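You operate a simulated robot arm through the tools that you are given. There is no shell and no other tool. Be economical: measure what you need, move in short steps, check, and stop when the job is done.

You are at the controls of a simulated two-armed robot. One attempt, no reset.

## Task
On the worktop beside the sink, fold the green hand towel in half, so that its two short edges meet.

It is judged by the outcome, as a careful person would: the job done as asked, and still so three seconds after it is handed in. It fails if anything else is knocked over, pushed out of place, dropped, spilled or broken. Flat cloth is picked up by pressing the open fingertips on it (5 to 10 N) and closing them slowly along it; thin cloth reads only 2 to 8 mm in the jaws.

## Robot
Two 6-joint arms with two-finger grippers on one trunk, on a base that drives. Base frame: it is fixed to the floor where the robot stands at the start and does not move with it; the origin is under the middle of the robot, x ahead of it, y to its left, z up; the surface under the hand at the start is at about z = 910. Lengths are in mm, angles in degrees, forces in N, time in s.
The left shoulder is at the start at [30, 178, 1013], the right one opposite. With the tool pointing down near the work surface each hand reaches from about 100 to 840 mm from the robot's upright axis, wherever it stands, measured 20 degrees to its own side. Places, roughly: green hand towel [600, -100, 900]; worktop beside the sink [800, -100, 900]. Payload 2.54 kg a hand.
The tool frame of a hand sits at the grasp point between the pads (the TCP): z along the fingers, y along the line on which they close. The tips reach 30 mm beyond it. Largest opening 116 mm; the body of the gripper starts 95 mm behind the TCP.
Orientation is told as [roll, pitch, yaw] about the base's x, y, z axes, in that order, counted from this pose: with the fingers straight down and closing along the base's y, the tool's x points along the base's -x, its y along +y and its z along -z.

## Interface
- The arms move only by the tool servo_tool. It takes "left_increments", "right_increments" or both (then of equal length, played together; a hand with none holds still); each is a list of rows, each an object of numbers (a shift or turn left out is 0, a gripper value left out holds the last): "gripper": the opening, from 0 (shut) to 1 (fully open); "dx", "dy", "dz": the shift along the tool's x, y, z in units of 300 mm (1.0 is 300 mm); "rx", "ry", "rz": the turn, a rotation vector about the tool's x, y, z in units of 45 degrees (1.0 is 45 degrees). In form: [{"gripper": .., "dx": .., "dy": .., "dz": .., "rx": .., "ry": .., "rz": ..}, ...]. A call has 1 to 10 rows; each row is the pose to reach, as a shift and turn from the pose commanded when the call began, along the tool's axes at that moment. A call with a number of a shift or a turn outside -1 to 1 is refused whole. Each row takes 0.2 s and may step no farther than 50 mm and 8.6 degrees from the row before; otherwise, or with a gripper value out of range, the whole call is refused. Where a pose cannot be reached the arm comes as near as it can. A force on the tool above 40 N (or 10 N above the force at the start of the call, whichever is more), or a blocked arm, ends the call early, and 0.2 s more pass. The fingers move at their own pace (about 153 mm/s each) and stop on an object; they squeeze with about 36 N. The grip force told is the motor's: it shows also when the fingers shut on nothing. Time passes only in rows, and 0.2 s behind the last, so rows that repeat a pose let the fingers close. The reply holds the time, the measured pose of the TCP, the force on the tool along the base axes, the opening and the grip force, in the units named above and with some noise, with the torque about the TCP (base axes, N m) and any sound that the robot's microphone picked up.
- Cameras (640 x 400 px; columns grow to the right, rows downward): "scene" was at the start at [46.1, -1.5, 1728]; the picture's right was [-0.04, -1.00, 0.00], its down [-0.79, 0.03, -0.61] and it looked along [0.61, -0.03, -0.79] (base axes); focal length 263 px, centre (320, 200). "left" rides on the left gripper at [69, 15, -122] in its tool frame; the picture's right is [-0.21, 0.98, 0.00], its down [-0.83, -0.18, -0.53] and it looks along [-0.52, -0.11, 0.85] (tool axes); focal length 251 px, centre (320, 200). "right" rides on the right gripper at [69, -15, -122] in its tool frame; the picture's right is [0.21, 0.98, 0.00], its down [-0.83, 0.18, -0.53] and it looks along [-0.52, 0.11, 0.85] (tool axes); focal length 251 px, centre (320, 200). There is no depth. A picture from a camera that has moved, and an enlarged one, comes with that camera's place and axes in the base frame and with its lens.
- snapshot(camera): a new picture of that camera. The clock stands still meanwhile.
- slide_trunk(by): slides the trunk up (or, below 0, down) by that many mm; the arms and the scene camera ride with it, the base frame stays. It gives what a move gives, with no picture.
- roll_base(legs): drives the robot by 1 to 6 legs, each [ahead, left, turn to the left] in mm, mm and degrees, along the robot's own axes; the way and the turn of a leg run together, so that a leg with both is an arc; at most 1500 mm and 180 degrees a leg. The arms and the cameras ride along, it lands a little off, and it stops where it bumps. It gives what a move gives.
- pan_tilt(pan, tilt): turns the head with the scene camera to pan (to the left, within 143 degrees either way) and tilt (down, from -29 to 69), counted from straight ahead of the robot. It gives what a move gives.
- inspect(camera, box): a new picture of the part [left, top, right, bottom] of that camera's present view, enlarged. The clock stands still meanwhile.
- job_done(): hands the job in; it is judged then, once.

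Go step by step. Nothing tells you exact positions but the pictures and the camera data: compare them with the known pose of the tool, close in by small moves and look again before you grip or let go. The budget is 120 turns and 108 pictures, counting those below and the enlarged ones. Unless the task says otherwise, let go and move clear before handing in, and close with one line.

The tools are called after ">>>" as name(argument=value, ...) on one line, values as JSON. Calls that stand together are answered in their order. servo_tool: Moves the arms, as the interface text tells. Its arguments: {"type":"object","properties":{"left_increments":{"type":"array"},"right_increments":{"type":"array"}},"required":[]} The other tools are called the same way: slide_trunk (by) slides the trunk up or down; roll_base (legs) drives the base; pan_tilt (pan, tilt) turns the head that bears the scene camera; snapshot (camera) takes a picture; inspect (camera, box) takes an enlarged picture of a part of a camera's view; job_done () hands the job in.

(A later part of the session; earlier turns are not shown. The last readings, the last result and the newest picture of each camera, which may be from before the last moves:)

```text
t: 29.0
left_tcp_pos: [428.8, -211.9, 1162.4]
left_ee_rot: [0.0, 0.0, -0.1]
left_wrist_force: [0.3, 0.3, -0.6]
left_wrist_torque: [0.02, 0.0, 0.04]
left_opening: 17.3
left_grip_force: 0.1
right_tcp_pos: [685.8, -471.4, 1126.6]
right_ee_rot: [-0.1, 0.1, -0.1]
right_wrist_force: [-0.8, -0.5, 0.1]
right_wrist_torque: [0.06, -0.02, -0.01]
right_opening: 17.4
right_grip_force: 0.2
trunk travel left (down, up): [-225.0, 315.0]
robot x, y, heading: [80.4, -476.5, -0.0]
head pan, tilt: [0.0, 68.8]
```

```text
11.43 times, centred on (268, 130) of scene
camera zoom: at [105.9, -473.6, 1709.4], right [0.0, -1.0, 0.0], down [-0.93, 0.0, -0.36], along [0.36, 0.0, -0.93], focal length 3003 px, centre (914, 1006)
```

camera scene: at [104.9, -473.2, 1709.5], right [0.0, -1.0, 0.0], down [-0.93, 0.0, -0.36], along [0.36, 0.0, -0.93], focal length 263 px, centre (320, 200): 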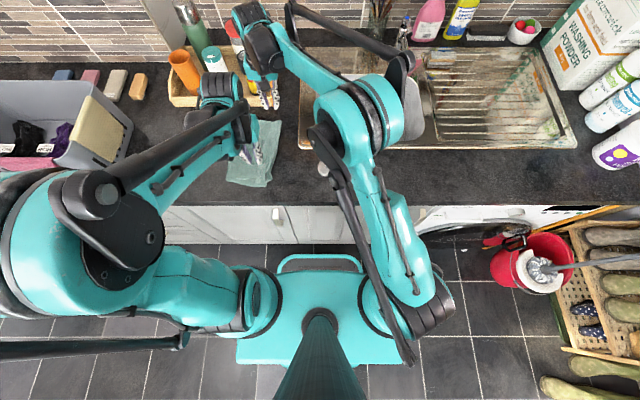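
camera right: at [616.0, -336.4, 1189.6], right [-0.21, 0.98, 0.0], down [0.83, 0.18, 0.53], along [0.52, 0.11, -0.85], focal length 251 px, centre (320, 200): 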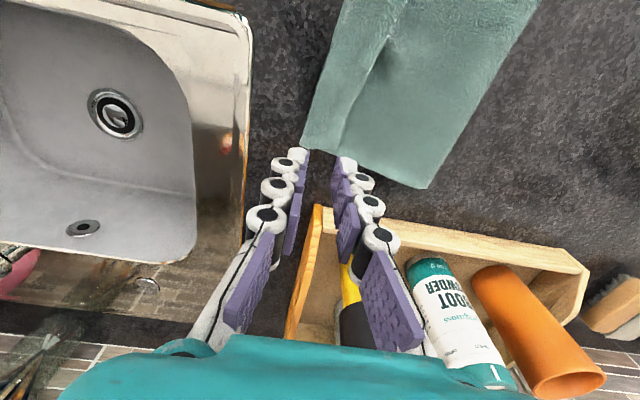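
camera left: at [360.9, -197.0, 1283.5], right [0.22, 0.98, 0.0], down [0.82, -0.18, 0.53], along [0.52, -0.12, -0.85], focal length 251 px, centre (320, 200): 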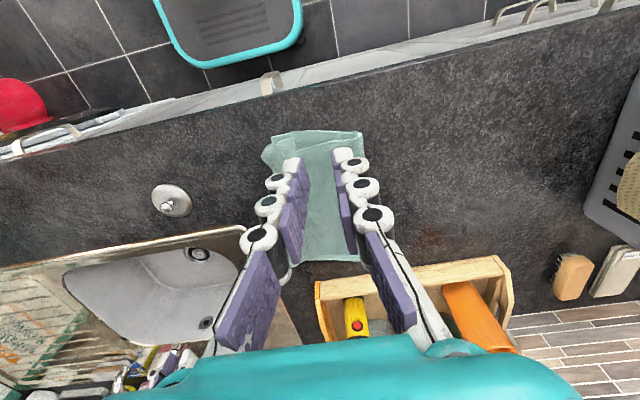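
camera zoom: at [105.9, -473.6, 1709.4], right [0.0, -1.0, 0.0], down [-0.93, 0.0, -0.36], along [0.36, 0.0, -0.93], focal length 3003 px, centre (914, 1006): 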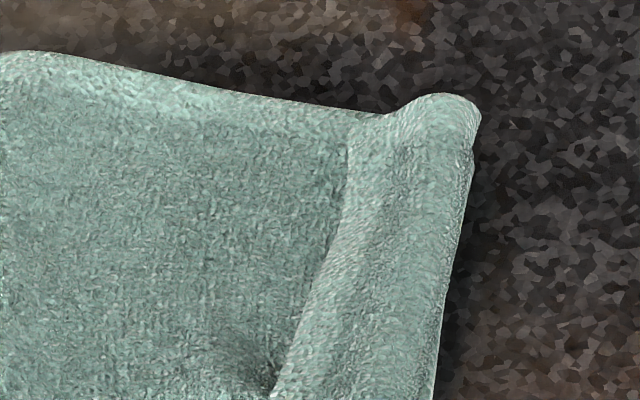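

The near corner's shape is unclear, so I bring the left camera in for a closer look without touching.

>>> servo_tool(left_increments=[{"dx": -0.08, "dy": -0.08}, {"dx": -0.16, "dy": -0.16}, {"dx": -0.24, "dy": -0.2, "dz": 0.05}, {"dx": -0.32, "dy": -0.22, "dz": 0.15}, {"dx": -0.37, "dy": -0.22, "dz": 0.25}, {"dx": -0.37, "dy": -0.22, "dz": 0.38}])

>>> inspect(camera="left", box=[220, 20, 460, 170])

```text
t: 30.4
left_tcp_pos: [540.3, -279.5, 1047.5]
left_ee_rot: [-0.1, 0.0, -0.2]
left_wrist_force: [-0.6, 0.5, -0.3]
left_wrist_torque: [-0.02, 0.02, 0.0]
left_opening: 17.6
left_grip_force: 0.1
right_tcp_pos: [686.3, -472.7, 1127.8]
right_ee_rot: [0.0, 0.0, -0.2]
right_wrist_force: [0.1, 0.0, 0.7]
right_wrist_torque: [0.02, 0.0, -0.01]
right_opening: 17.5
right_grip_force: 0.1
trunk travel left (down, up): [-225.0, 315.0]
robot x, y, heading: [81.4, -473.8, -0.2]
head pan, tilt: [0.0, 68.8]
```

```text
2.67 times, centred on (340, 95) of left
camera zoom: at [473.1, -263.5, 1168.6], right [0.22, 0.98, 0.0], down [0.83, -0.18, 0.53], along [0.52, -0.12, -0.85], focal length 670 px, centre (267, 480)
```

zoom: 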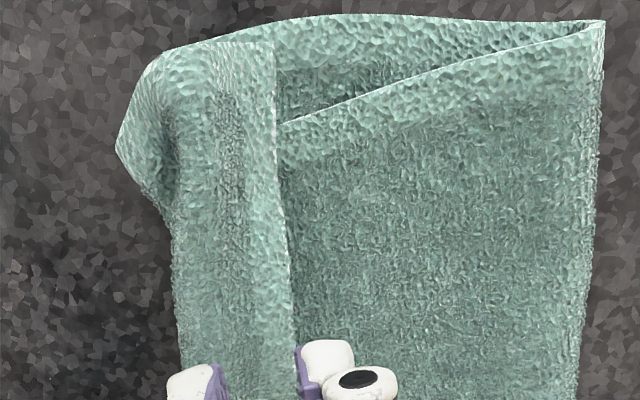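

The strip is the pinch pleat, leaning left over the top layer. Dragging the top layer leftward from just left of the pleat should flatten it and shift the crease left. I position both hands there.

>>> servo_tool(left_increments=[{"dy": 0.1, "gripper": 0.15}, {"dx": 0.033, "dy": 0.19}, {"dx": 0.033, "dy": 0.19}, {"dx": 0.033, "dy": 0.19}, {"dx": 0.033, "dy": 0.19}, {"dx": 0.033, "dy": 0.19}, {"dx": 0.033, "dy": 0.19}, {"dx": 0.033, "dy": 0.19, "dz": 0.1}, {"dx": 0.033, "dy": 0.19, "dz": 0.2}, {"dx": 0.033, "dy": 0.19, "dz": 0.3}], right_increments=[{"dy": 0.15}, {"dy": 0.3}, {"dy": 0.45}, {"dy": 0.6}, {"dx": 0.02, "dy": 0.75}, {"dx": 0.02, "dy": 0.75, "dz": 0.15}, {"dx": 0.02, "dy": 0.75, "dz": 0.28}, {"dx": 0.02, "dy": 0.75, "dz": 0.4}, {"dx": 0.02, "dy": 0.75, "dz": 0.5}, {"dx": 0.02, "dy": 0.75, "dz": 0.57}])

>>> snapshot(camera="left")

>>> snapshot(camera="right")

```text
t: 32.6
left_tcp_pos: [531.3, -221.2, 955.8]
left_ee_rot: [0.2, 0.0, -0.2]
left_wrist_force: [0.3, -0.5, -0.5]
left_wrist_torque: [-0.01, -0.01, 0.0]
left_opening: 17.5
left_grip_force: 0.1
right_tcp_pos: [681.8, -248.3, 954.7]
right_ee_rot: [0.0, 0.2, -0.2]
right_wrist_force: [-0.7, -0.1, 0.0]
right_wrist_torque: [-0.02, 0.03, -0.01]
right_opening: 17.4
right_grip_force: 0.0
trunk travel left (down, up): [-225.0, 315.0]
robot x, y, heading: [80.0, -473.9, -0.1]
head pan, tilt: [0.0, 68.8]
```

```text
72 pictures are left
camera left: at [464.1, -205.8, 1077.7], right [0.22, 0.98, 0.0], down [0.83, -0.18, 0.53], along [0.52, -0.12, -0.85], focal length 251 px, centre (320, 200)
```

left: 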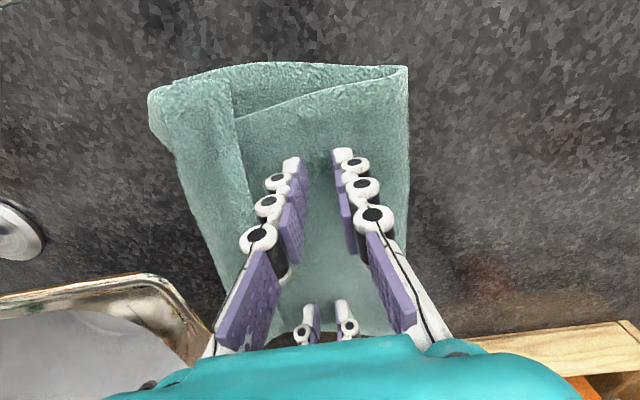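

```text
71 pictures are left
camera right: at [612.4, -261.8, 1077.2], right [-0.21, 0.98, 0.0], down [0.83, 0.18, 0.53], along [0.52, 0.11, -0.85], focal length 251 px, centre (320, 200)
```

right: 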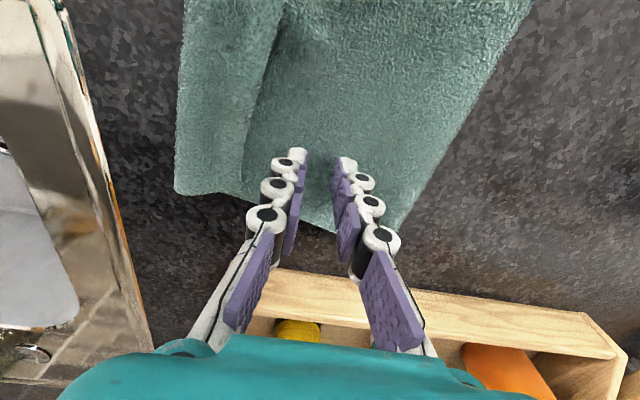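

Good placement, left of the pleat on both. I press down gently.

>>> servo_tool(left_increments=[{"dz": 0.02}, {"dz": 0.033}, {"dz": 0.033}], right_increments=[{"dz": 0.02}, {"dz": 0.033}, {"dz": 0.033}])

```text
t: 33.4
left_tcp_pos: [530.3, -222.4, 949.1]
left_ee_rot: [-0.1, 0.0, -0.3]
left_wrist_force: [0.5, -0.8, 1.3]
left_wrist_torque: [-0.02, 0.02, 0.02]
left_opening: 17.1
left_grip_force: 0.1
right_tcp_pos: [680.6, -248.0, 947.1]
right_ee_rot: [0.1, 0.0, -0.2]
right_wrist_force: [-0.1, 0.0, 3.0]
right_wrist_torque: [-0.03, -0.01, -0.04]
right_opening: 17.0
right_grip_force: 0.1
trunk travel left (down, up): [-225.0, 315.0]
robot x, y, heading: [83.6, -473.6, -0.1]
head pan, tilt: [0.0, 68.8]
```

>>> servo_tool(left_increments=[{"dz": 0.007}, {"dz": 0.012}, {"dz": 0.012}], right_increments=[{"dz": 0.003}, {"dz": 0.006}, {"dz": 0.006}])

```text
t: 34.2
left_tcp_pos: [530.0, -223.3, 944.6]
left_ee_rot: [0.0, 0.0, -0.2]
left_wrist_force: [1.6, 1.3, 12.3]
left_wrist_torque: [0.05, -0.05, 0.0]
left_opening: 17.1
left_grip_force: 0.1
right_tcp_pos: [679.2, -248.2, 944.7]
right_ee_rot: [0.1, -0.1, -0.3]
right_wrist_force: [3.0, 0.5, 9.2]
right_wrist_torque: [-0.01, -0.09, 0.02]
right_opening: 17.0
right_grip_force: 0.0
trunk travel left (down, up): [-225.0, 315.0]
robot x, y, heading: [77.0, -472.7, 0.2]
head pan, tilt: [0.0, 68.8]
```

Light contact at 9–12 N. I ease the left a touch and drag both 25 mm left, slowly.

>>> servo_tool(left_increments=[{"dz": -0.003, "dy": 0.01}, {"dz": -0.003, "dy": 0.02}, {"dz": -0.003, "dy": 0.035}, {"dz": -0.003, "dy": 0.05}, {"dz": -0.003, "dy": 0.065}, {"dz": -0.003, "dy": 0.083}], right_increments=[{"dz": -0.001, "dy": 0.01}, {"dz": -0.001, "dy": 0.02}, {"dz": -0.001, "dy": 0.035}, {"dz": -0.001, "dy": 0.05}, {"dz": -0.001, "dy": 0.065}, {"dz": -0.001, "dy": 0.083}])

>>> snapshot(camera="left")

>>> snapshot(camera="right")

```text
t: 35.6
left_tcp_pos: [529.8, -197.5, 945.4]
left_ee_rot: [0.0, -0.1, -0.2]
left_wrist_force: [0.6, -1.4, 5.8]
left_wrist_torque: [-0.08, 0.02, -0.03]
left_opening: 17.8
left_grip_force: 0.0
right_tcp_pos: [680.0, -222.4, 943.6]
right_ee_rot: [0.0, -0.1, -0.2]
right_wrist_force: [-0.1, -2.4, 6.9]
right_wrist_torque: [-0.12, -0.01, -0.05]
right_opening: 18.5
right_grip_force: 0.6
trunk travel left (down, up): [-225.0, 315.0]
robot x, y, heading: [78.7, -470.5, -0.2]
head pan, tilt: [0.0, 68.8]
```

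```text
70 pictures are left
camera left: at [462.9, -181.8, 1066.7], right [0.22, 0.98, 0.0], down [0.82, -0.18, 0.53], along [0.52, -0.12, -0.84], focal length 251 px, centre (320, 200)
```

left: 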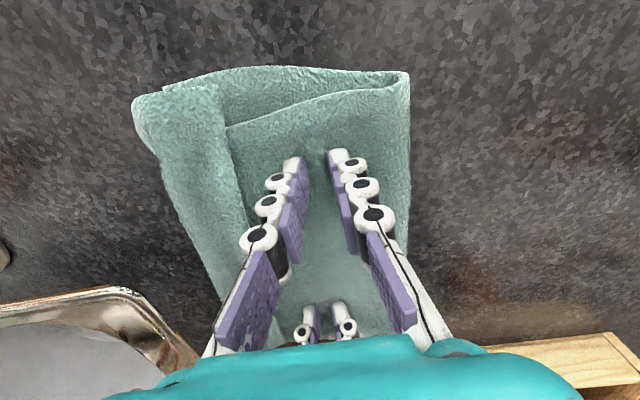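

```text
69 pictures are left
camera right: at [610.4, -237.2, 1067.0], right [-0.21, 0.98, 0.0], down [0.83, 0.18, 0.53], along [0.52, 0.11, -0.85], focal length 251 px, centre (320, 200)
```

right: 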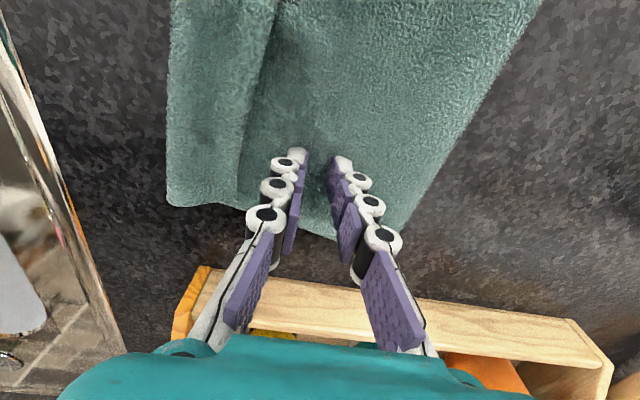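

The towel mostly slid along as a whole, so I need to pin the open edge. The right hand will press the right edge at mid-length and the left hand will drag near the crease, both tilted apart.

>>> servo_tool(left_increments=[{"dz": -0.1}, {"dz": -0.2}, {"dz": -0.2, "rx": 0.15, "dx": -0.1, "dy": 0.05}, {"dz": -0.2, "rx": 0.3, "dx": -0.1, "dy": 0.09}, {"dz": -0.2, "rx": 0.3, "dx": -0.1, "dy": 0.09}, {"dz": -0.2, "rx": 0.3, "dx": -0.1, "dy": 0.09}], right_increments=[{"dz": -0.1}, {"dz": -0.2, "gripper": 0}, {"dz": -0.2, "dy": -0.14, "rx": -0.15}, {"dz": -0.2, "dy": -0.28, "rx": -0.3}, {"dz": -0.2, "dx": 0.12, "dy": -0.28, "rx": -0.3}, {"dz": -0.2, "dx": 0.233, "dy": -0.28, "rx": -0.3}])

>>> snapshot(camera="right")

>>> inspect(camera="scene", box=[190, 90, 350, 200])

```text
t: 37.0
left_tcp_pos: [559.9, -171.1, 1006.5]
left_ee_rot: [-13.5, -0.2, -0.2]
left_wrist_force: [-0.4, -0.8, -0.5]
left_wrist_torque: [0.0, -0.01, 0.04]
left_opening: 17.4
left_grip_force: 0.1
right_tcp_pos: [610.7, -306.8, 1005.6]
right_ee_rot: [13.5, -0.1, -0.2]
right_wrist_force: [-0.6, 0.1, 1.0]
right_wrist_torque: [0.01, -0.02, 0.02]
right_opening: 0.3
right_grip_force: 29.3
trunk travel left (down, up): [-225.0, 315.0]
robot x, y, heading: [76.6, -473.2, 0.1]
head pan, tilt: [0.0, 68.8]
```

```text
68 pictures are left
camera right: at [540.0, -349.8, 1119.4], right [-0.21, 0.95, 0.23], down [0.83, 0.05, 0.56], along [0.52, 0.31, -0.79], focal length 251 px, centre (320, 200)
```

right: 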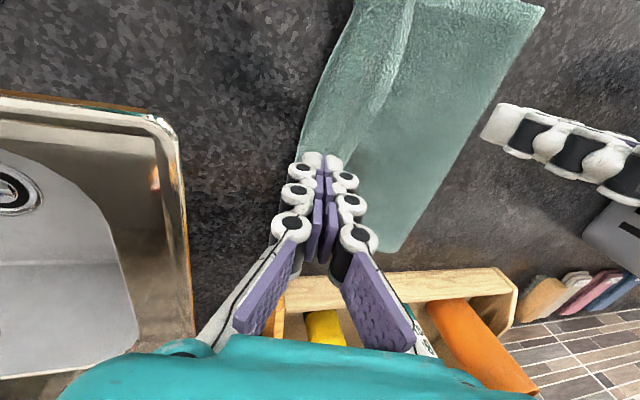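

```text
3.64 times, centred on (270, 145) of scene
camera zoom: at [105.2, -473.3, 1709.4], right [0.0, -1.0, 0.0], down [-0.93, 0.0, -0.36], along [0.36, 0.0, -0.93], focal length 956 px, centre (502, 400)
```

zoom: 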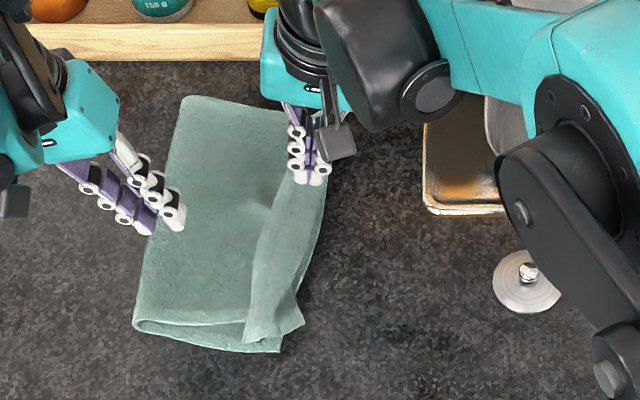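

The whole towel is now about 23 mm further left, with its right edge at y≈-294 at mid-length and the crease at about -131. I adjust both hands for that and descend close to contact.

>>> servo_tool(left_increments=[{"dy": 0.04, "dz": 0.04}, {"dy": 0.08, "dz": 0.08}, {"dy": 0.093, "dz": 0.12}, {"dy": 0.093, "dz": 0.132}], right_increments=[{"dy": 0.015, "dz": 0.04}, {"dy": 0.03, "dz": 0.08}, {"dy": 0.03, "dz": 0.12}, {"dy": 0.03, "dz": 0.161}])

>>> inspect(camera="right", box=[200, 0, 520, 280])

```text
t: 38.0
left_tcp_pos: [561.1, -152.5, 959.0]
left_ee_rot: [-13.6, 0.0, -0.3]
left_wrist_force: [0.0, 0.1, 0.0]
left_wrist_torque: [0.0, 0.0, 0.01]
left_opening: 17.4
left_grip_force: 0.0
right_tcp_pos: [610.9, -286.2, 959.7]
right_ee_rot: [13.5, 0.0, -0.3]
right_wrist_force: [0.0, -0.6, 0.1]
right_wrist_torque: [0.0, -0.03, 0.04]
right_opening: 0.0
right_grip_force: 28.6
trunk travel left (down, up): [-225.0, 315.0]
robot x, y, heading: [79.1, -475.4, -0.0]
head pan, tilt: [0.0, 68.8]
```

```text
1.43 times, centred on (360, 140) of right
camera zoom: at [541.1, -328.7, 1074.6], right [-0.21, 0.95, 0.23], down [0.83, 0.05, 0.56], along [0.52, 0.31, -0.8], focal length 359 px, centre (263, 286)
```

zoom: 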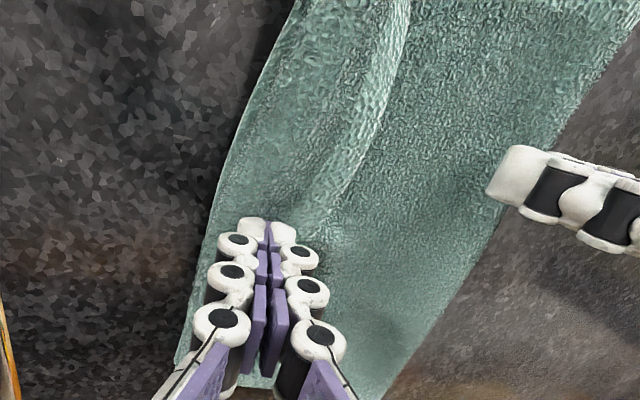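

The pin tip sits on the outer half of the strip. I press down with both.

>>> servo_tool(left_increments=[{"dy": 0.004, "dz": 0.015}, {"dy": 0.008, "dz": 0.03}, {"dy": 0.009, "dz": 0.035}, {"dy": 0.009, "dz": 0.035}], right_increments=[{"dy": -0.004, "dz": 0.015}, {"dy": -0.008, "dz": 0.03}, {"dy": -0.011, "dz": 0.04}, {"dy": -0.011, "dz": 0.045}])

```text
t: 39.0
left_tcp_pos: [560.3, -151.6, 949.4]
left_ee_rot: [-13.4, 0.0, -0.2]
left_wrist_force: [-0.3, 0.2, 0.2]
left_wrist_torque: [0.0, -0.06, 0.02]
left_opening: 17.3
left_grip_force: 0.2
right_tcp_pos: [610.5, -286.0, 945.2]
right_ee_rot: [13.5, 0.0, -0.3]
right_wrist_force: [1.3, -0.1, 6.2]
right_wrist_torque: [0.0, -0.03, 0.0]
right_opening: 0.0
right_grip_force: 28.7
trunk travel left (down, up): [-225.0, 315.0]
robot x, y, heading: [76.0, -474.1, -0.1]
head pan, tilt: [0.0, 68.8]
```

>>> servo_tool(left_increments=[{"dy": 0.001, "dz": 0.006}, {"dy": 0.002, "dz": 0.012}, {"dy": 0.003, "dz": 0.016}], right_increments=[{"dz": 0.004}, {"dz": 0.008}, {"dz": 0.008}])

```text
t: 39.8
left_tcp_pos: [559.8, -152.6, 945.5]
left_ee_rot: [-13.4, 0.0, -0.1]
left_wrist_force: [0.1, 2.0, 6.4]
left_wrist_torque: [0.08, -0.01, -0.02]
left_opening: 17.6
left_grip_force: 0.0
right_tcp_pos: [609.2, -286.1, 943.7]
right_ee_rot: [13.5, -0.1, -0.2]
right_wrist_force: [2.6, -1.8, 21.0]
right_wrist_torque: [-0.07, -0.11, 0.01]
right_opening: 0.0
right_grip_force: 29.0
trunk travel left (down, up): [-225.0, 315.0]
robot x, y, heading: [81.5, -475.0, 0.0]
head pan, tilt: [0.0, 68.8]
```

Right pins at 21 N and left presses at 6 N. Drag left 28 mm.

>>> servo_tool(left_increments=[{"dy": 0.015, "dz": -0.003}, {"dy": 0.03, "dz": -0.0065}, {"dy": 0.045, "dz": -0.01}, {"dy": 0.06, "dz": -0.0135}, {"dy": 0.075, "dz": -0.017}, {"dy": 0.09, "dz": -0.0205}])

>>> inspect(camera="scene", box=[190, 90, 350, 200])

>>> snapshot(camera="right")

```text
t: 41.2
left_tcp_pos: [560.4, -125.5, 944.3]
left_ee_rot: [-13.4, -0.1, -0.1]
left_wrist_force: [-0.2, -1.7, 2.6]
left_wrist_torque: [-0.07, 0.0, -0.02]
left_opening: 18.0
left_grip_force: 0.0
right_tcp_pos: [608.9, -285.4, 943.6]
right_ee_rot: [13.5, -0.1, -0.3]
right_wrist_force: [4.5, -2.7, 23.8]
right_wrist_torque: [-0.08, -0.1, -0.02]
right_opening: 0.0
right_grip_force: 28.4
trunk travel left (down, up): [-225.0, 315.0]
robot x, y, heading: [77.3, -474.1, 0.0]
head pan, tilt: [0.0, 68.8]
```

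```text
3.64 times, centred on (270, 145) of scene
camera zoom: at [104.6, -474.2, 1709.5], right [0.0, -1.0, 0.0], down [-0.93, 0.0, -0.36], along [0.36, 0.0, -0.93], focal length 956 px, centre (502, 400)
```

zoom: 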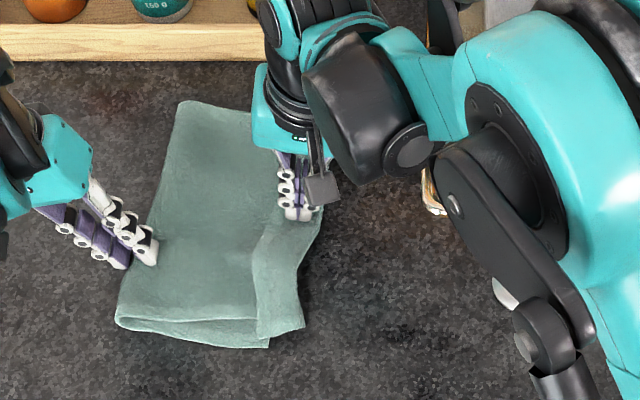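

```text
64 pictures are left
camera right: at [539.9, -328.9, 1059.5], right [-0.21, 0.95, 0.23], down [0.83, 0.05, 0.56], along [0.52, 0.31, -0.79], focal length 251 px, centre (320, 200)
```

right: 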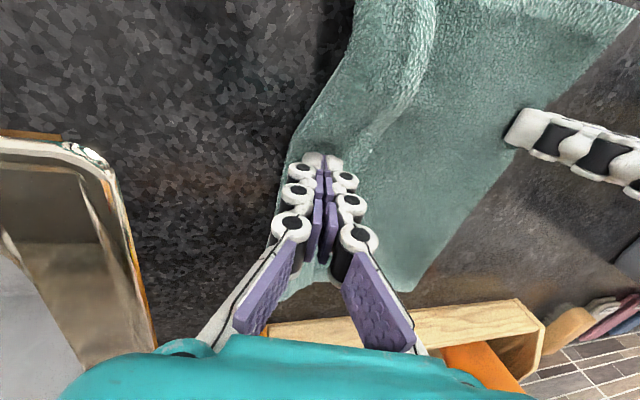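

The crease moved left, but at the near end the top corner now overhangs the bottom one by about 32 mm in -y with the pleat still in it. I'll re-grip that overhanging corner with the left hand, pull the pleat out and set it on the bottom corner. First I lift and untilt both.

>>> servo_tool(left_increments=[{"dz": -0.1}, {"dz": -0.2}, {"dz": -0.3, "rx": -0.15}, {"dz": -0.3, "rx": -0.3}], right_increments=[{"dz": -0.1}, {"dz": -0.22}, {"dz": -0.36, "rx": 0.15}, {"dz": -0.5, "rx": 0.3}])

>>> servo_tool(left_increments=[{"dx": 0.05, "dy": -0.12, "gripper": 0.26}, {"dx": 0.1, "dy": -0.24}, {"dx": 0.15, "dy": -0.36}, {"dx": 0.2, "dy": -0.48}, {"dx": 0.2, "dy": -0.6}], right_increments=[{"dy": -0.12}, {"dy": -0.24}, {"dy": -0.36}, {"dy": -0.4}, {"dy": -0.4}])

>>> snapshot(camera="left")

>>> inspect(camera="scene", box=[190, 90, 350, 200])

```text
t: 42.2
left_tcp_pos: [560.2, -103.9, 1031.4]
left_ee_rot: [0.1, 0.0, -0.3]
left_wrist_force: [1.2, 0.0, 0.6]
left_wrist_torque: [0.0, 0.0, 0.0]
left_opening: 17.5
left_grip_force: 0.1
right_tcp_pos: [610.2, -322.3, 1087.6]
right_ee_rot: [-0.1, 0.0, -0.2]
right_wrist_force: [0.2, -0.2, 1.4]
right_wrist_torque: [0.02, -0.01, -0.02]
right_opening: 0.0
right_grip_force: 28.4
trunk travel left (down, up): [-225.0, 315.0]
robot x, y, heading: [76.8, -474.6, 0.1]
head pan, tilt: [0.0, 68.8]
```

```text
t: 43.4
left_tcp_pos: [501.2, -284.0, 1030.9]
left_ee_rot: [0.1, 0.0, -0.2]
left_wrist_force: [0.1, -0.1, -0.6]
left_wrist_torque: [0.05, 0.03, -0.02]
left_opening: 30.1
left_grip_force: 0.1
right_tcp_pos: [610.2, -441.1, 1088.9]
right_ee_rot: [-0.1, -0.1, -0.2]
right_wrist_force: [-0.6, -1.0, 1.1]
right_wrist_torque: [0.05, 0.01, 0.03]
right_opening: 0.1
right_grip_force: 28.7
trunk travel left (down, up): [-225.0, 315.0]
robot x, y, heading: [79.3, -471.2, -0.1]
head pan, tilt: [0.0, 68.8]
```

```text
63 pictures are left
camera left: at [433.8, -268.4, 1152.3], right [0.22, 0.98, 0.0], down [0.83, -0.18, 0.53], along [0.52, -0.12, -0.85], focal length 251 px, centre (320, 200)
```

left: 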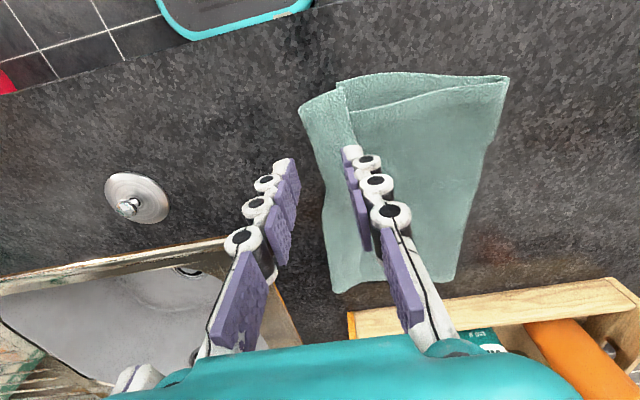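

```text
3.64 times, centred on (270, 145) of scene
camera zoom: at [107.0, -474.0, 1709.4], right [0.0, -1.0, 0.0], down [-0.93, 0.0, -0.36], along [0.36, 0.0, -0.93], focal length 956 px, centre (502, 400)
```

zoom: 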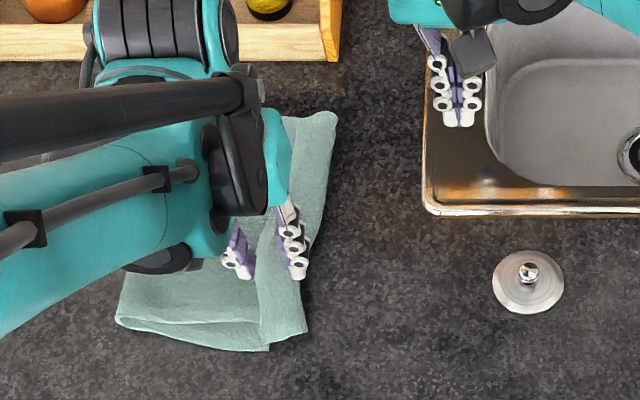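

>>> inspect(camera="left", box=[270, 50, 430, 170])

```text
3.33 times, centred on (350, 110) of left
camera zoom: at [433.8, -268.4, 1152.3], right [0.22, 0.98, 0.0], down [0.83, -0.18, 0.53], along [0.52, -0.12, -0.85], focal length 838 px, centre (220, 500)
```

zoom: 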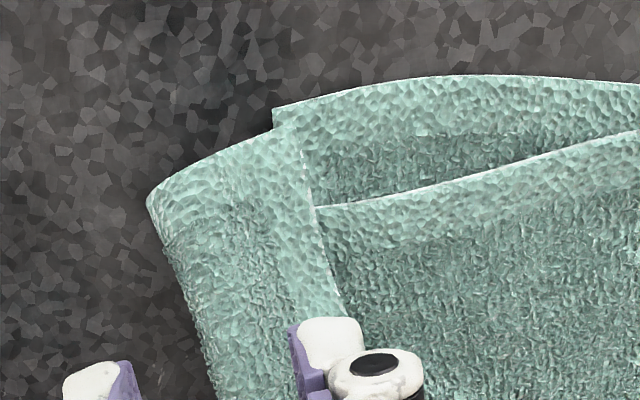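

Now it is clear: the short edge (bright cut line) of the top layer is folded back toward +y as a strip about 40 mm wide. I'll pick up that lip with both hands, unroll it to -y, then re-lay it properly. I look at the far end first.

>>> servo_tool(right_increments=[{"dx": -0.1, "dy": 0.08}, {"dx": -0.2, "dy": 0.16}, {"dx": -0.27, "dy": 0.24, "dz": 0.06}, {"dx": -0.27, "dy": 0.32, "dz": 0.12}])

>>> snapshot(camera="right")

>>> inspect(camera="right", box=[260, 0, 500, 160])

```text
t: 44.4
left_tcp_pos: [502.5, -283.0, 1030.5]
left_ee_rot: [0.1, 0.1, -0.2]
left_wrist_force: [-0.8, -0.1, 0.5]
left_wrist_torque: [-0.02, -0.03, -0.03]
left_opening: 30.0
left_grip_force: 0.0
right_tcp_pos: [691.0, -345.7, 1050.9]
right_ee_rot: [0.0, -0.1, -0.2]
right_wrist_force: [-0.7, -0.1, -0.1]
right_wrist_torque: [0.0, -0.03, 0.0]
right_opening: 0.0
right_grip_force: 28.6
trunk travel left (down, up): [-225.0, 315.0]
robot x, y, heading: [75.9, -476.1, 0.1]
head pan, tilt: [0.0, 68.8]
```

```text
60 pictures are left
camera right: at [621.9, -359.4, 1174.4], right [-0.21, 0.98, 0.0], down [0.83, 0.18, 0.53], along [0.52, 0.11, -0.85], focal length 251 px, centre (320, 200)
```

right: 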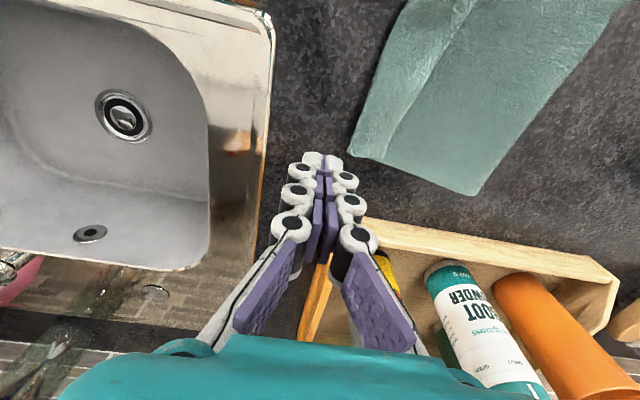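

```text
2.50 times, centred on (380, 80) of right
camera zoom: at [621.9, -359.4, 1174.4], right [-0.21, 0.98, 0.0], down [0.83, 0.18, 0.53], along [0.52, 0.11, -0.85], focal length 629 px, centre (170, 500)
```

zoom: 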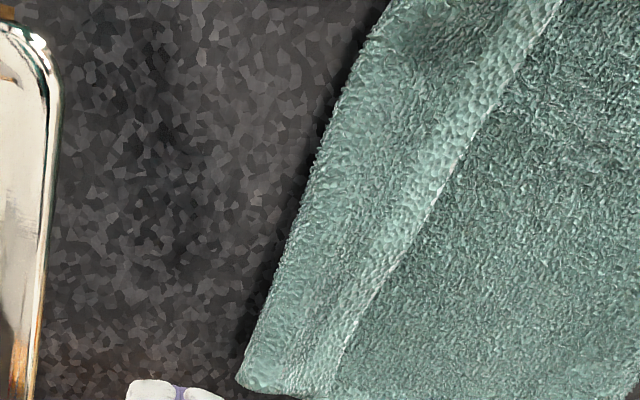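

Confirmed. The lip lies at y≈-254 near (x=503) and y≈-272 far (x=698). I set each jaw with its left finger just beyond the lip and its right finger on the strip.

>>> servo_tool(left_increments=[{"dy": 0.053}, {"dy": 0.053, "dz": 0.06}, {"dy": 0.053, "dz": 0.12}, {"dy": 0.053, "dz": 0.19}, {"dy": 0.053, "dz": 0.23}], right_increments=[{"dx": -0.02, "dy": 0.1, "gripper": 0.26}, {"dx": -0.023, "dy": 0.2, "dz": 0.05}, {"dx": -0.023, "dy": 0.2, "dz": 0.15}, {"dx": -0.023, "dy": 0.2, "dz": 0.24}, {"dx": -0.023, "dy": 0.2, "dz": 0.3}])

>>> inspect(camera="left", box=[220, 80, 440, 220])

>>> inspect(camera="right", box=[220, 80, 440, 220])

```text
t: 45.6
left_tcp_pos: [501.1, -267.9, 963.7]
left_ee_rot: [0.0, -0.1, -0.3]
left_wrist_force: [0.3, 0.1, 0.8]
left_wrist_torque: [0.01, 0.01, 0.01]
left_opening: 30.3
left_grip_force: 0.0
right_tcp_pos: [698.4, -284.5, 962.4]
right_ee_rot: [0.1, -0.1, -0.3]
right_wrist_force: [0.7, 0.0, 0.0]
right_wrist_torque: [0.01, -0.04, 0.0]
right_opening: 30.1
right_grip_force: 0.1
trunk travel left (down, up): [-225.0, 315.0]
robot x, y, heading: [82.4, -474.3, -0.1]
head pan, tilt: [0.0, 68.8]
```

```text
2.86 times, centred on (330, 150) of left
camera zoom: at [433.7, -252.2, 1084.0], right [0.22, 0.98, 0.0], down [0.83, -0.18, 0.53], along [0.52, -0.12, -0.85], focal length 718 px, centre (291, 343)
```

zoom: 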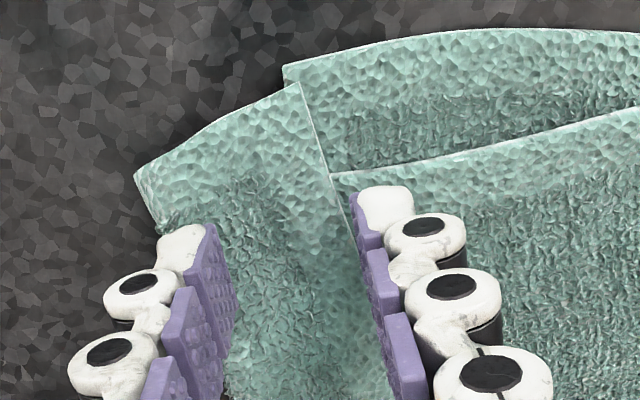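

```text
2.86 times, centred on (330, 150) of right
camera zoom: at [629.3, -298.8, 1084.9], right [-0.21, 0.98, 0.0], down [0.83, 0.18, 0.53], along [0.52, 0.11, -0.85], focal length 718 px, centre (291, 343)
```

zoom: 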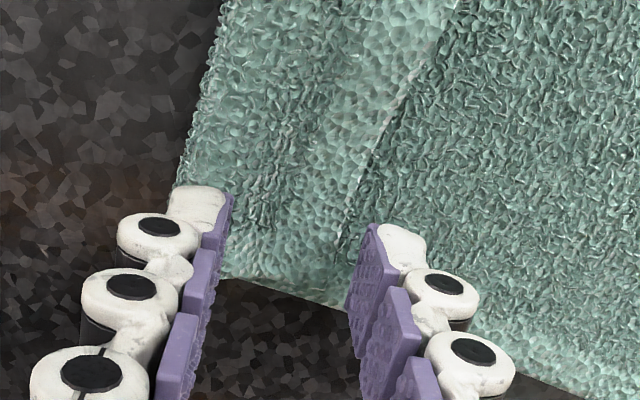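

Geometry is good; I shift the right jaw +5 mm and the left +2 mm and lower to light contact.

>>> servo_tool(left_increments=[{"dy": 0.007, "dz": 0.02}, {"dy": 0.007, "dz": 0.04}, {"dy": 0.007, "dz": 0.055}, {"dy": 0.007, "dz": 0.055}], right_increments=[{"dy": 0.017, "dz": 0.02}, {"dy": 0.017, "dz": 0.04}, {"dy": 0.017, "dz": 0.051}, {"dy": 0.017, "dz": 0.051}])

```text
t: 46.6
left_tcp_pos: [500.2, -265.3, 945.7]
left_ee_rot: [0.0, -0.1, -0.2]
left_wrist_force: [0.6, 0.6, 6.5]
left_wrist_torque: [0.02, -0.02, 0.01]
left_opening: 30.3
left_grip_force: 0.0
right_tcp_pos: [698.0, -280.5, 948.2]
right_ee_rot: [0.0, 0.0, -0.2]
right_wrist_force: [1.1, -0.1, 5.7]
right_wrist_torque: [-0.09, 0.01, 0.0]
right_opening: 30.3
right_grip_force: 0.0
trunk travel left (down, up): [-225.0, 315.0]
robot x, y, heading: [78.4, -474.2, 0.1]
head pan, tilt: [0.0, 68.8]
```

Both at about 6 N. I close slowly while shifting +y so the left fingers stay put at the lip.

>>> servo_tool(left_increments=[{"gripper": 0.2275, "dy": 0.0063}, {"gripper": 0.195, "dy": 0.0126}, {"gripper": 0.1625, "dy": 0.0188}, {"gripper": 0.13, "dy": 0.025}, {"gripper": 0.0975, "dy": 0.0314}, {"gripper": 0.065, "dy": 0.0377}, {"gripper": 0.03, "dy": 0.044}, {"gripper": 0.0, "dy": 0.047}, {"gripper": 0.0, "dy": 0.047}], right_increments=[{"gripper": 0.2275, "dy": 0.0063}, {"gripper": 0.195, "dy": 0.0126}, {"gripper": 0.1625, "dy": 0.0188}, {"gripper": 0.13, "dy": 0.025}, {"gripper": 0.0975, "dy": 0.0314}, {"gripper": 0.065, "dy": 0.0377}, {"gripper": 0.03, "dy": 0.044}, {"gripper": 0.0, "dy": 0.047}, {"gripper": 0.0, "dy": 0.047}])

>>> inspect(camera="left", box=[220, 80, 440, 220])

>>> inspect(camera="right", box=[220, 80, 440, 220])

```text
t: 48.6
left_tcp_pos: [501.6, -250.8, 947.3]
left_ee_rot: [0.0, 0.0, -0.2]
left_wrist_force: [1.0, -1.7, 3.3]
left_wrist_torque: [-0.03, 0.0, 0.0]
left_opening: 6.5
left_grip_force: 34.9
right_tcp_pos: [697.6, -266.0, 947.0]
right_ee_rot: [0.0, 0.0, -0.2]
right_wrist_force: [-0.2, -1.8, 7.6]
right_wrist_torque: [-0.06, 0.03, -0.02]
right_opening: 7.5
right_grip_force: 35.5
trunk travel left (down, up): [-225.0, 315.0]
robot x, y, heading: [77.6, -473.0, 0.1]
head pan, tilt: [0.0, 68.8]
```

```text
2.86 times, centred on (330, 150) of left
camera zoom: at [432.9, -235.9, 1067.3], right [0.22, 0.98, 0.0], down [0.82, -0.18, 0.53], along [0.52, -0.12, -0.85], focal length 718 px, centre (291, 343)
```

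zoom: 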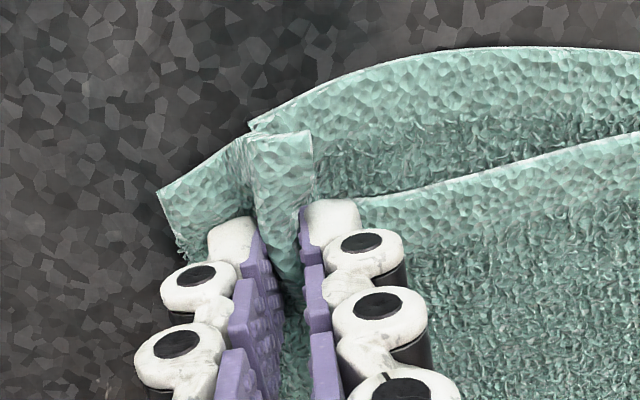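

```text
2.86 times, centred on (330, 150) of right
camera zoom: at [628.7, -280.4, 1070.0], right [-0.21, 0.98, 0.0], down [0.83, 0.18, 0.53], along [0.52, 0.11, -0.85], focal length 718 px, centre (291, 343)
```

zoom: 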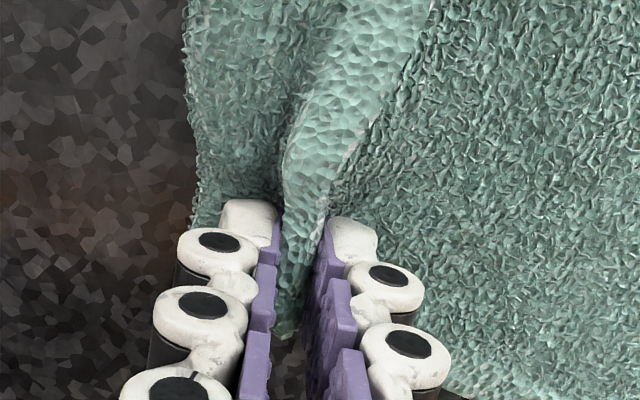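

Both hold the lip hump. I lift 40 mm with a slight move to -y and check what came up.

>>> servo_tool(left_increments=[{"dz": -0.03}, {"dz": -0.06, "dy": -0.01}, {"dz": -0.09, "dy": -0.02}, {"dz": -0.13, "dy": -0.03}], right_increments=[{"dz": -0.03}, {"dz": -0.06, "dy": -0.01}, {"dz": -0.09, "dy": -0.02}, {"dz": -0.13, "dy": -0.03}])

>>> snapshot(camera="left")

>>> snapshot(camera="right")

```text
t: 49.6
left_tcp_pos: [499.3, -260.6, 986.0]
left_ee_rot: [0.0, -0.1, -0.2]
left_wrist_force: [0.1, -0.3, -0.2]
left_wrist_torque: [0.0, 0.0, 0.0]
left_opening: 6.8
left_grip_force: 35.1
right_tcp_pos: [697.9, -274.8, 988.2]
right_ee_rot: [0.0, 0.0, -0.2]
right_wrist_force: [0.1, 1.2, 0.2]
right_wrist_torque: [-0.02, -0.03, -0.01]
right_opening: 7.3
right_grip_force: 35.9
trunk travel left (down, up): [-225.0, 315.0]
robot x, y, heading: [79.9, -475.5, -0.1]
head pan, tilt: [0.0, 68.8]
```

```text
54 pictures are left
camera left: at [432.3, -244.5, 1106.5], right [0.22, 0.98, 0.0], down [0.82, -0.18, 0.53], along [0.52, -0.12, -0.85], focal length 251 px, centre (320, 200)
```

left: 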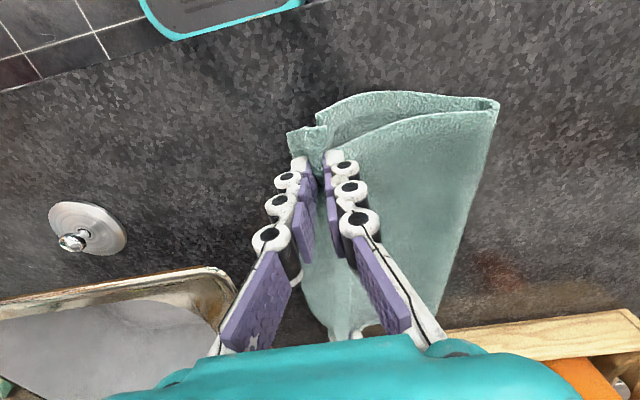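

```text
53 pictures are left
camera right: at [628.3, -289.3, 1109.3], right [-0.21, 0.98, 0.0], down [0.83, 0.18, 0.53], along [0.52, 0.11, -0.85], focal length 251 px, centre (320, 200)
```

right: 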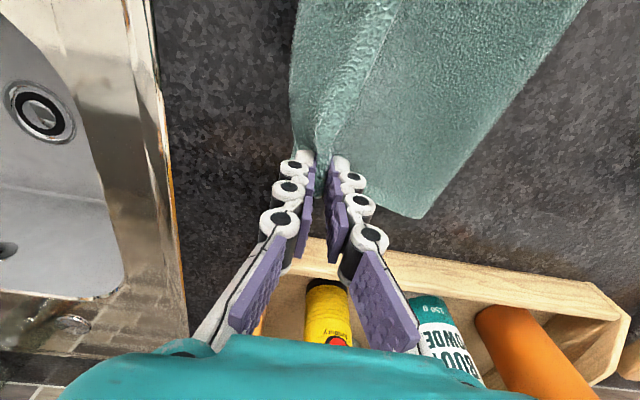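

The hands took the lip plus a bit of the top layer. I'll lower, open, and sweep the fingers a few millimetres above the surface toward -y, so the raised hump flips outward.

>>> servo_tool(left_increments=[{"dz": 0.06}, {"dz": 0.115}, {"dz": 0.115, "gripper": 0.15}, {"dz": 0.115, "gripper": 0.3}, {"dz": 0.115, "gripper": 0.45}], right_increments=[{"dz": 0.06}, {"dz": 0.115}, {"dz": 0.115, "gripper": 0.15}, {"dz": 0.115, "gripper": 0.3}, {"dz": 0.115, "gripper": 0.45}])

>>> inspect(camera="left", box=[220, 80, 440, 220])

>>> inspect(camera="right", box=[220, 80, 440, 220])

```text
t: 50.8
left_tcp_pos: [500.5, -259.5, 949.5]
left_ee_rot: [0.1, 0.1, -0.3]
left_wrist_force: [0.4, 0.1, -0.8]
left_wrist_torque: [0.02, 0.02, 0.01]
left_opening: 52.1
left_grip_force: 0.1
right_tcp_pos: [697.5, -274.0, 952.1]
right_ee_rot: [0.0, -0.1, -0.2]
right_wrist_force: [-0.1, -0.7, 0.4]
right_wrist_torque: [0.06, 0.01, 0.01]
right_opening: 52.0
right_grip_force: 0.2
trunk travel left (down, up): [-225.0, 315.0]
robot x, y, heading: [80.5, -474.8, 0.0]
head pan, tilt: [0.0, 68.8]
```

```text
2.86 times, centred on (330, 150) of left
camera zoom: at [432.6, -244.1, 1071.8], right [0.22, 0.98, 0.0], down [0.83, -0.18, 0.53], along [0.52, -0.12, -0.85], focal length 718 px, centre (291, 343)
```

zoom: 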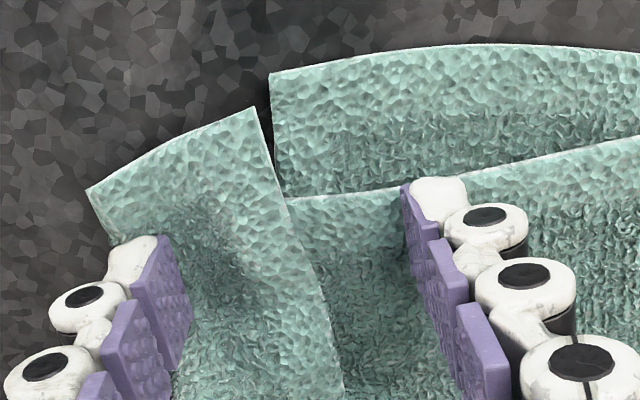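

```text
2.86 times, centred on (330, 150) of right
camera zoom: at [628.7, -288.9, 1074.5], right [-0.21, 0.98, 0.0], down [0.83, 0.18, 0.53], along [0.52, 0.11, -0.85], focal length 718 px, centre (291, 343)
```

zoom: 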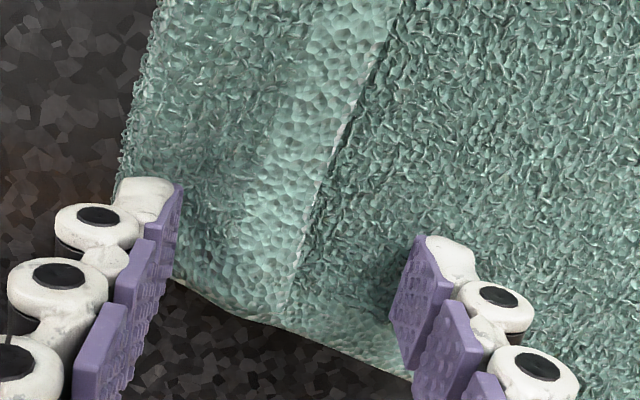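

The lip is now free on both sides. I sweep -y just at the surface so the left fingers push it over.

>>> servo_tool(left_increments=[{"dy": -0.04, "dz": 0.003}, {"dy": -0.08, "dz": 0.005}, {"dy": -0.11, "dz": 0.005}, {"dy": -0.14, "dz": 0.005}, {"dy": -0.17, "dz": 0.005}, {"dy": -0.2, "dz": 0.005}, {"dy": -0.23, "dz": 0.003}], right_increments=[{"dy": -0.04, "dz": 0.008}, {"dy": -0.08, "dz": 0.01}, {"dy": -0.11, "dz": 0.01}, {"dy": -0.14, "dz": 0.01}, {"dy": -0.17, "dz": 0.01}, {"dy": -0.2, "dz": 0.01}, {"dy": -0.23, "dz": 0.008}])

>>> snapshot(camera="left")

>>> snapshot(camera="right")

```text
t: 52.4
left_tcp_pos: [500.9, -329.7, 949.8]
left_ee_rot: [0.0, 0.0, -0.2]
left_wrist_force: [0.2, -0.2, -0.4]
left_wrist_torque: [0.01, -0.01, 0.01]
left_opening: 52.1
left_grip_force: 0.1
right_tcp_pos: [697.8, -344.2, 950.2]
right_ee_rot: [0.0, 0.0, -0.2]
right_wrist_force: [0.3, 0.8, 1.3]
right_wrist_torque: [0.0, -0.04, 0.02]
right_opening: 52.0
right_grip_force: 0.0
trunk travel left (down, up): [-225.0, 315.0]
robot x, y, heading: [82.0, -476.7, -0.2]
head pan, tilt: [0.0, 68.8]
```

```text
50 pictures are left
camera left: at [433.0, -313.8, 1071.0], right [0.22, 0.98, 0.0], down [0.83, -0.18, 0.53], along [0.52, -0.12, -0.85], focal length 251 px, centre (320, 200)
```

left: 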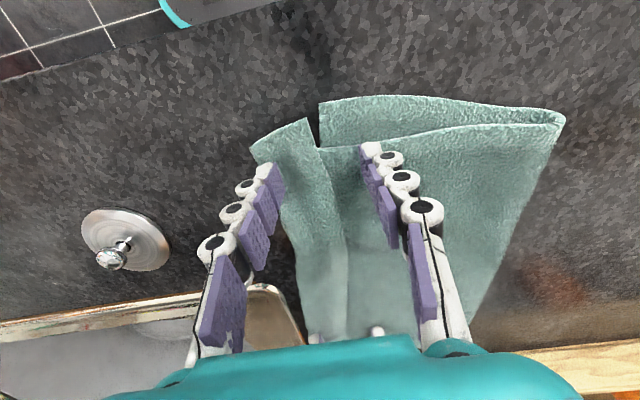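

```text
49 pictures are left
camera right: at [628.6, -358.5, 1072.6], right [-0.21, 0.98, 0.0], down [0.83, 0.18, 0.53], along [0.52, 0.11, -0.85], focal length 251 px, centre (320, 200)
```

right: 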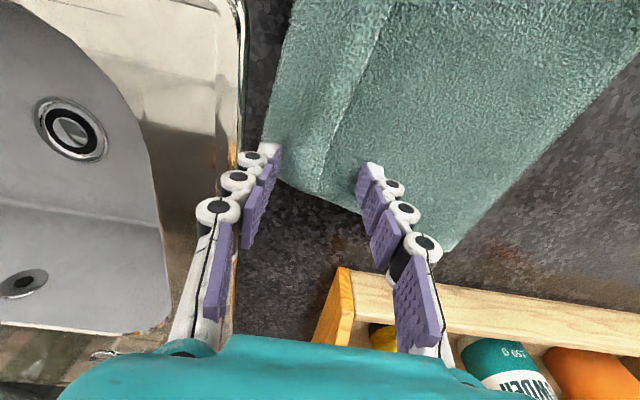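

The whole light towel slid right instead of flipping. I slide it back left by pressing lightly and dragging +y 70 mm, then regrip at the outer fold and unroll it properly.

>>> servo_tool(left_increments=[{"dz": 0.008}, {"dz": 0.014}, {"dz": 0.014}], right_increments=[{"dz": 0.008}, {"dz": 0.013}, {"dz": 0.013}])

>>> servo_tool(left_increments=[{"dy": 0.02}, {"dy": 0.05}, {"dy": 0.08}, {"dy": 0.11}, {"dy": 0.14}, {"dy": 0.17}, {"dy": 0.2}, {"dy": 0.23}, {"dy": 0.23, "dz": -0.03}, {"dy": 0.23, "dz": -0.15}], right_increments=[{"dy": 0.02}, {"dy": 0.05}, {"dy": 0.08}, {"dy": 0.11}, {"dy": 0.14}, {"dy": 0.17}, {"dy": 0.2}, {"dy": 0.23}, {"dy": 0.23, "dz": -0.03}, {"dy": 0.23, "dz": -0.15}])

>>> snapshot(camera="left")

>>> snapshot(camera="right")

```text
t: 53.2
left_tcp_pos: [499.4, -329.6, 946.2]
left_ee_rot: [0.0, 0.0, -0.2]
left_wrist_force: [0.9, 0.9, 3.9]
left_wrist_torque: [0.01, -0.01, 0.0]
left_opening: 52.5
left_grip_force: 0.3
right_tcp_pos: [697.3, -345.3, 946.6]
right_ee_rot: [0.0, 0.0, -0.2]
right_wrist_force: [0.8, -0.8, 5.6]
right_wrist_torque: [-0.18, -0.03, 0.0]
right_opening: 53.1
right_grip_force: 0.3
trunk travel left (down, up): [-225.0, 315.0]
robot x, y, heading: [77.1, -478.1, -0.2]
head pan, tilt: [0.0, 68.8]
```

```text
t: 55.4
left_tcp_pos: [498.0, -260.6, 990.2]
left_ee_rot: [0.0, -0.2, -0.3]
left_wrist_force: [0.0, -0.4, -0.6]
left_wrist_torque: [-0.02, -0.03, 0.0]
left_opening: 52.6
left_grip_force: 0.0
right_tcp_pos: [695.6, -274.3, 992.2]
right_ee_rot: [0.0, -0.1, -0.2]
right_wrist_force: [-0.4, 0.1, 0.4]
right_wrist_torque: [0.01, -0.07, -0.01]
right_opening: 52.6
right_grip_force: 0.2
trunk travel left (down, up): [-225.0, 315.0]
robot x, y, heading: [80.0, -475.9, -0.2]
head pan, tilt: [0.0, 68.8]
```

```text
48 pictures are left
camera left: at [429.9, -244.8, 1112.3], right [0.22, 0.98, 0.0], down [0.82, -0.18, 0.54], along [0.52, -0.12, -0.84], focal length 251 px, centre (320, 200)
```

left: 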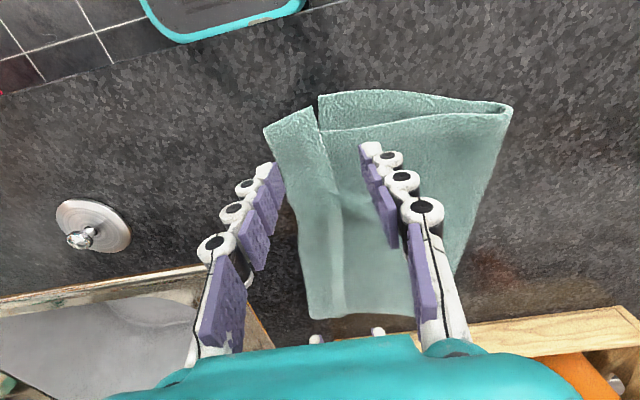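

```text
47 pictures are left
camera right: at [626.5, -288.9, 1114.6], right [-0.21, 0.98, 0.0], down [0.83, 0.18, 0.54], along [0.52, 0.11, -0.84], focal length 251 px, centre (320, 200)
```

right: 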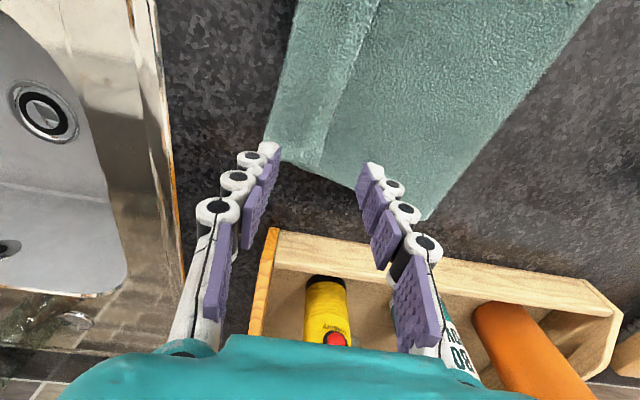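

The towel is back. The folded strip overhangs the bottom edge and its fold is at y≈-304 (near) and -312 (far). I grip that fold from outside with both hands to unfold everything to the left and start the fold again more cleanly.

>>> servo_tool(left_increments=[{"gripper": 0.31, "dx": -0.017, "dy": -0.1}, {"dx": -0.017, "dy": -0.1, "dz": 0.07}, {"dx": -0.017, "dy": -0.1, "dz": 0.13}, {"dx": -0.017, "dy": -0.1, "dz": 0.155}, {"dx": -0.017, "dy": -0.1, "dz": 0.155}], right_increments=[{"gripper": 0.31, "dy": -0.083}, {"dy": -0.083, "dz": 0.07}, {"dy": -0.083, "dz": 0.13}, {"dy": -0.083, "dz": 0.16}, {"dy": -0.083, "dz": 0.16}])

```text
t: 56.6
left_tcp_pos: [504.0, -289.8, 943.9]
left_ee_rot: [0.2, 0.0, -0.2]
left_wrist_force: [1.6, 4.2, 18.6]
left_wrist_torque: [0.59, -0.07, 0.02]
left_opening: 40.9
left_grip_force: 2.8
right_tcp_pos: [696.3, -299.0, 944.2]
right_ee_rot: [0.0, -0.1, -0.2]
right_wrist_force: [-0.2, 2.7, 10.3]
right_wrist_torque: [0.27, 0.03, 0.01]
right_opening: 35.6
right_grip_force: 7.1
trunk travel left (down, up): [-225.0, 315.0]
robot x, y, heading: [83.4, -477.5, -0.0]
head pan, tilt: [0.0, 68.8]
```

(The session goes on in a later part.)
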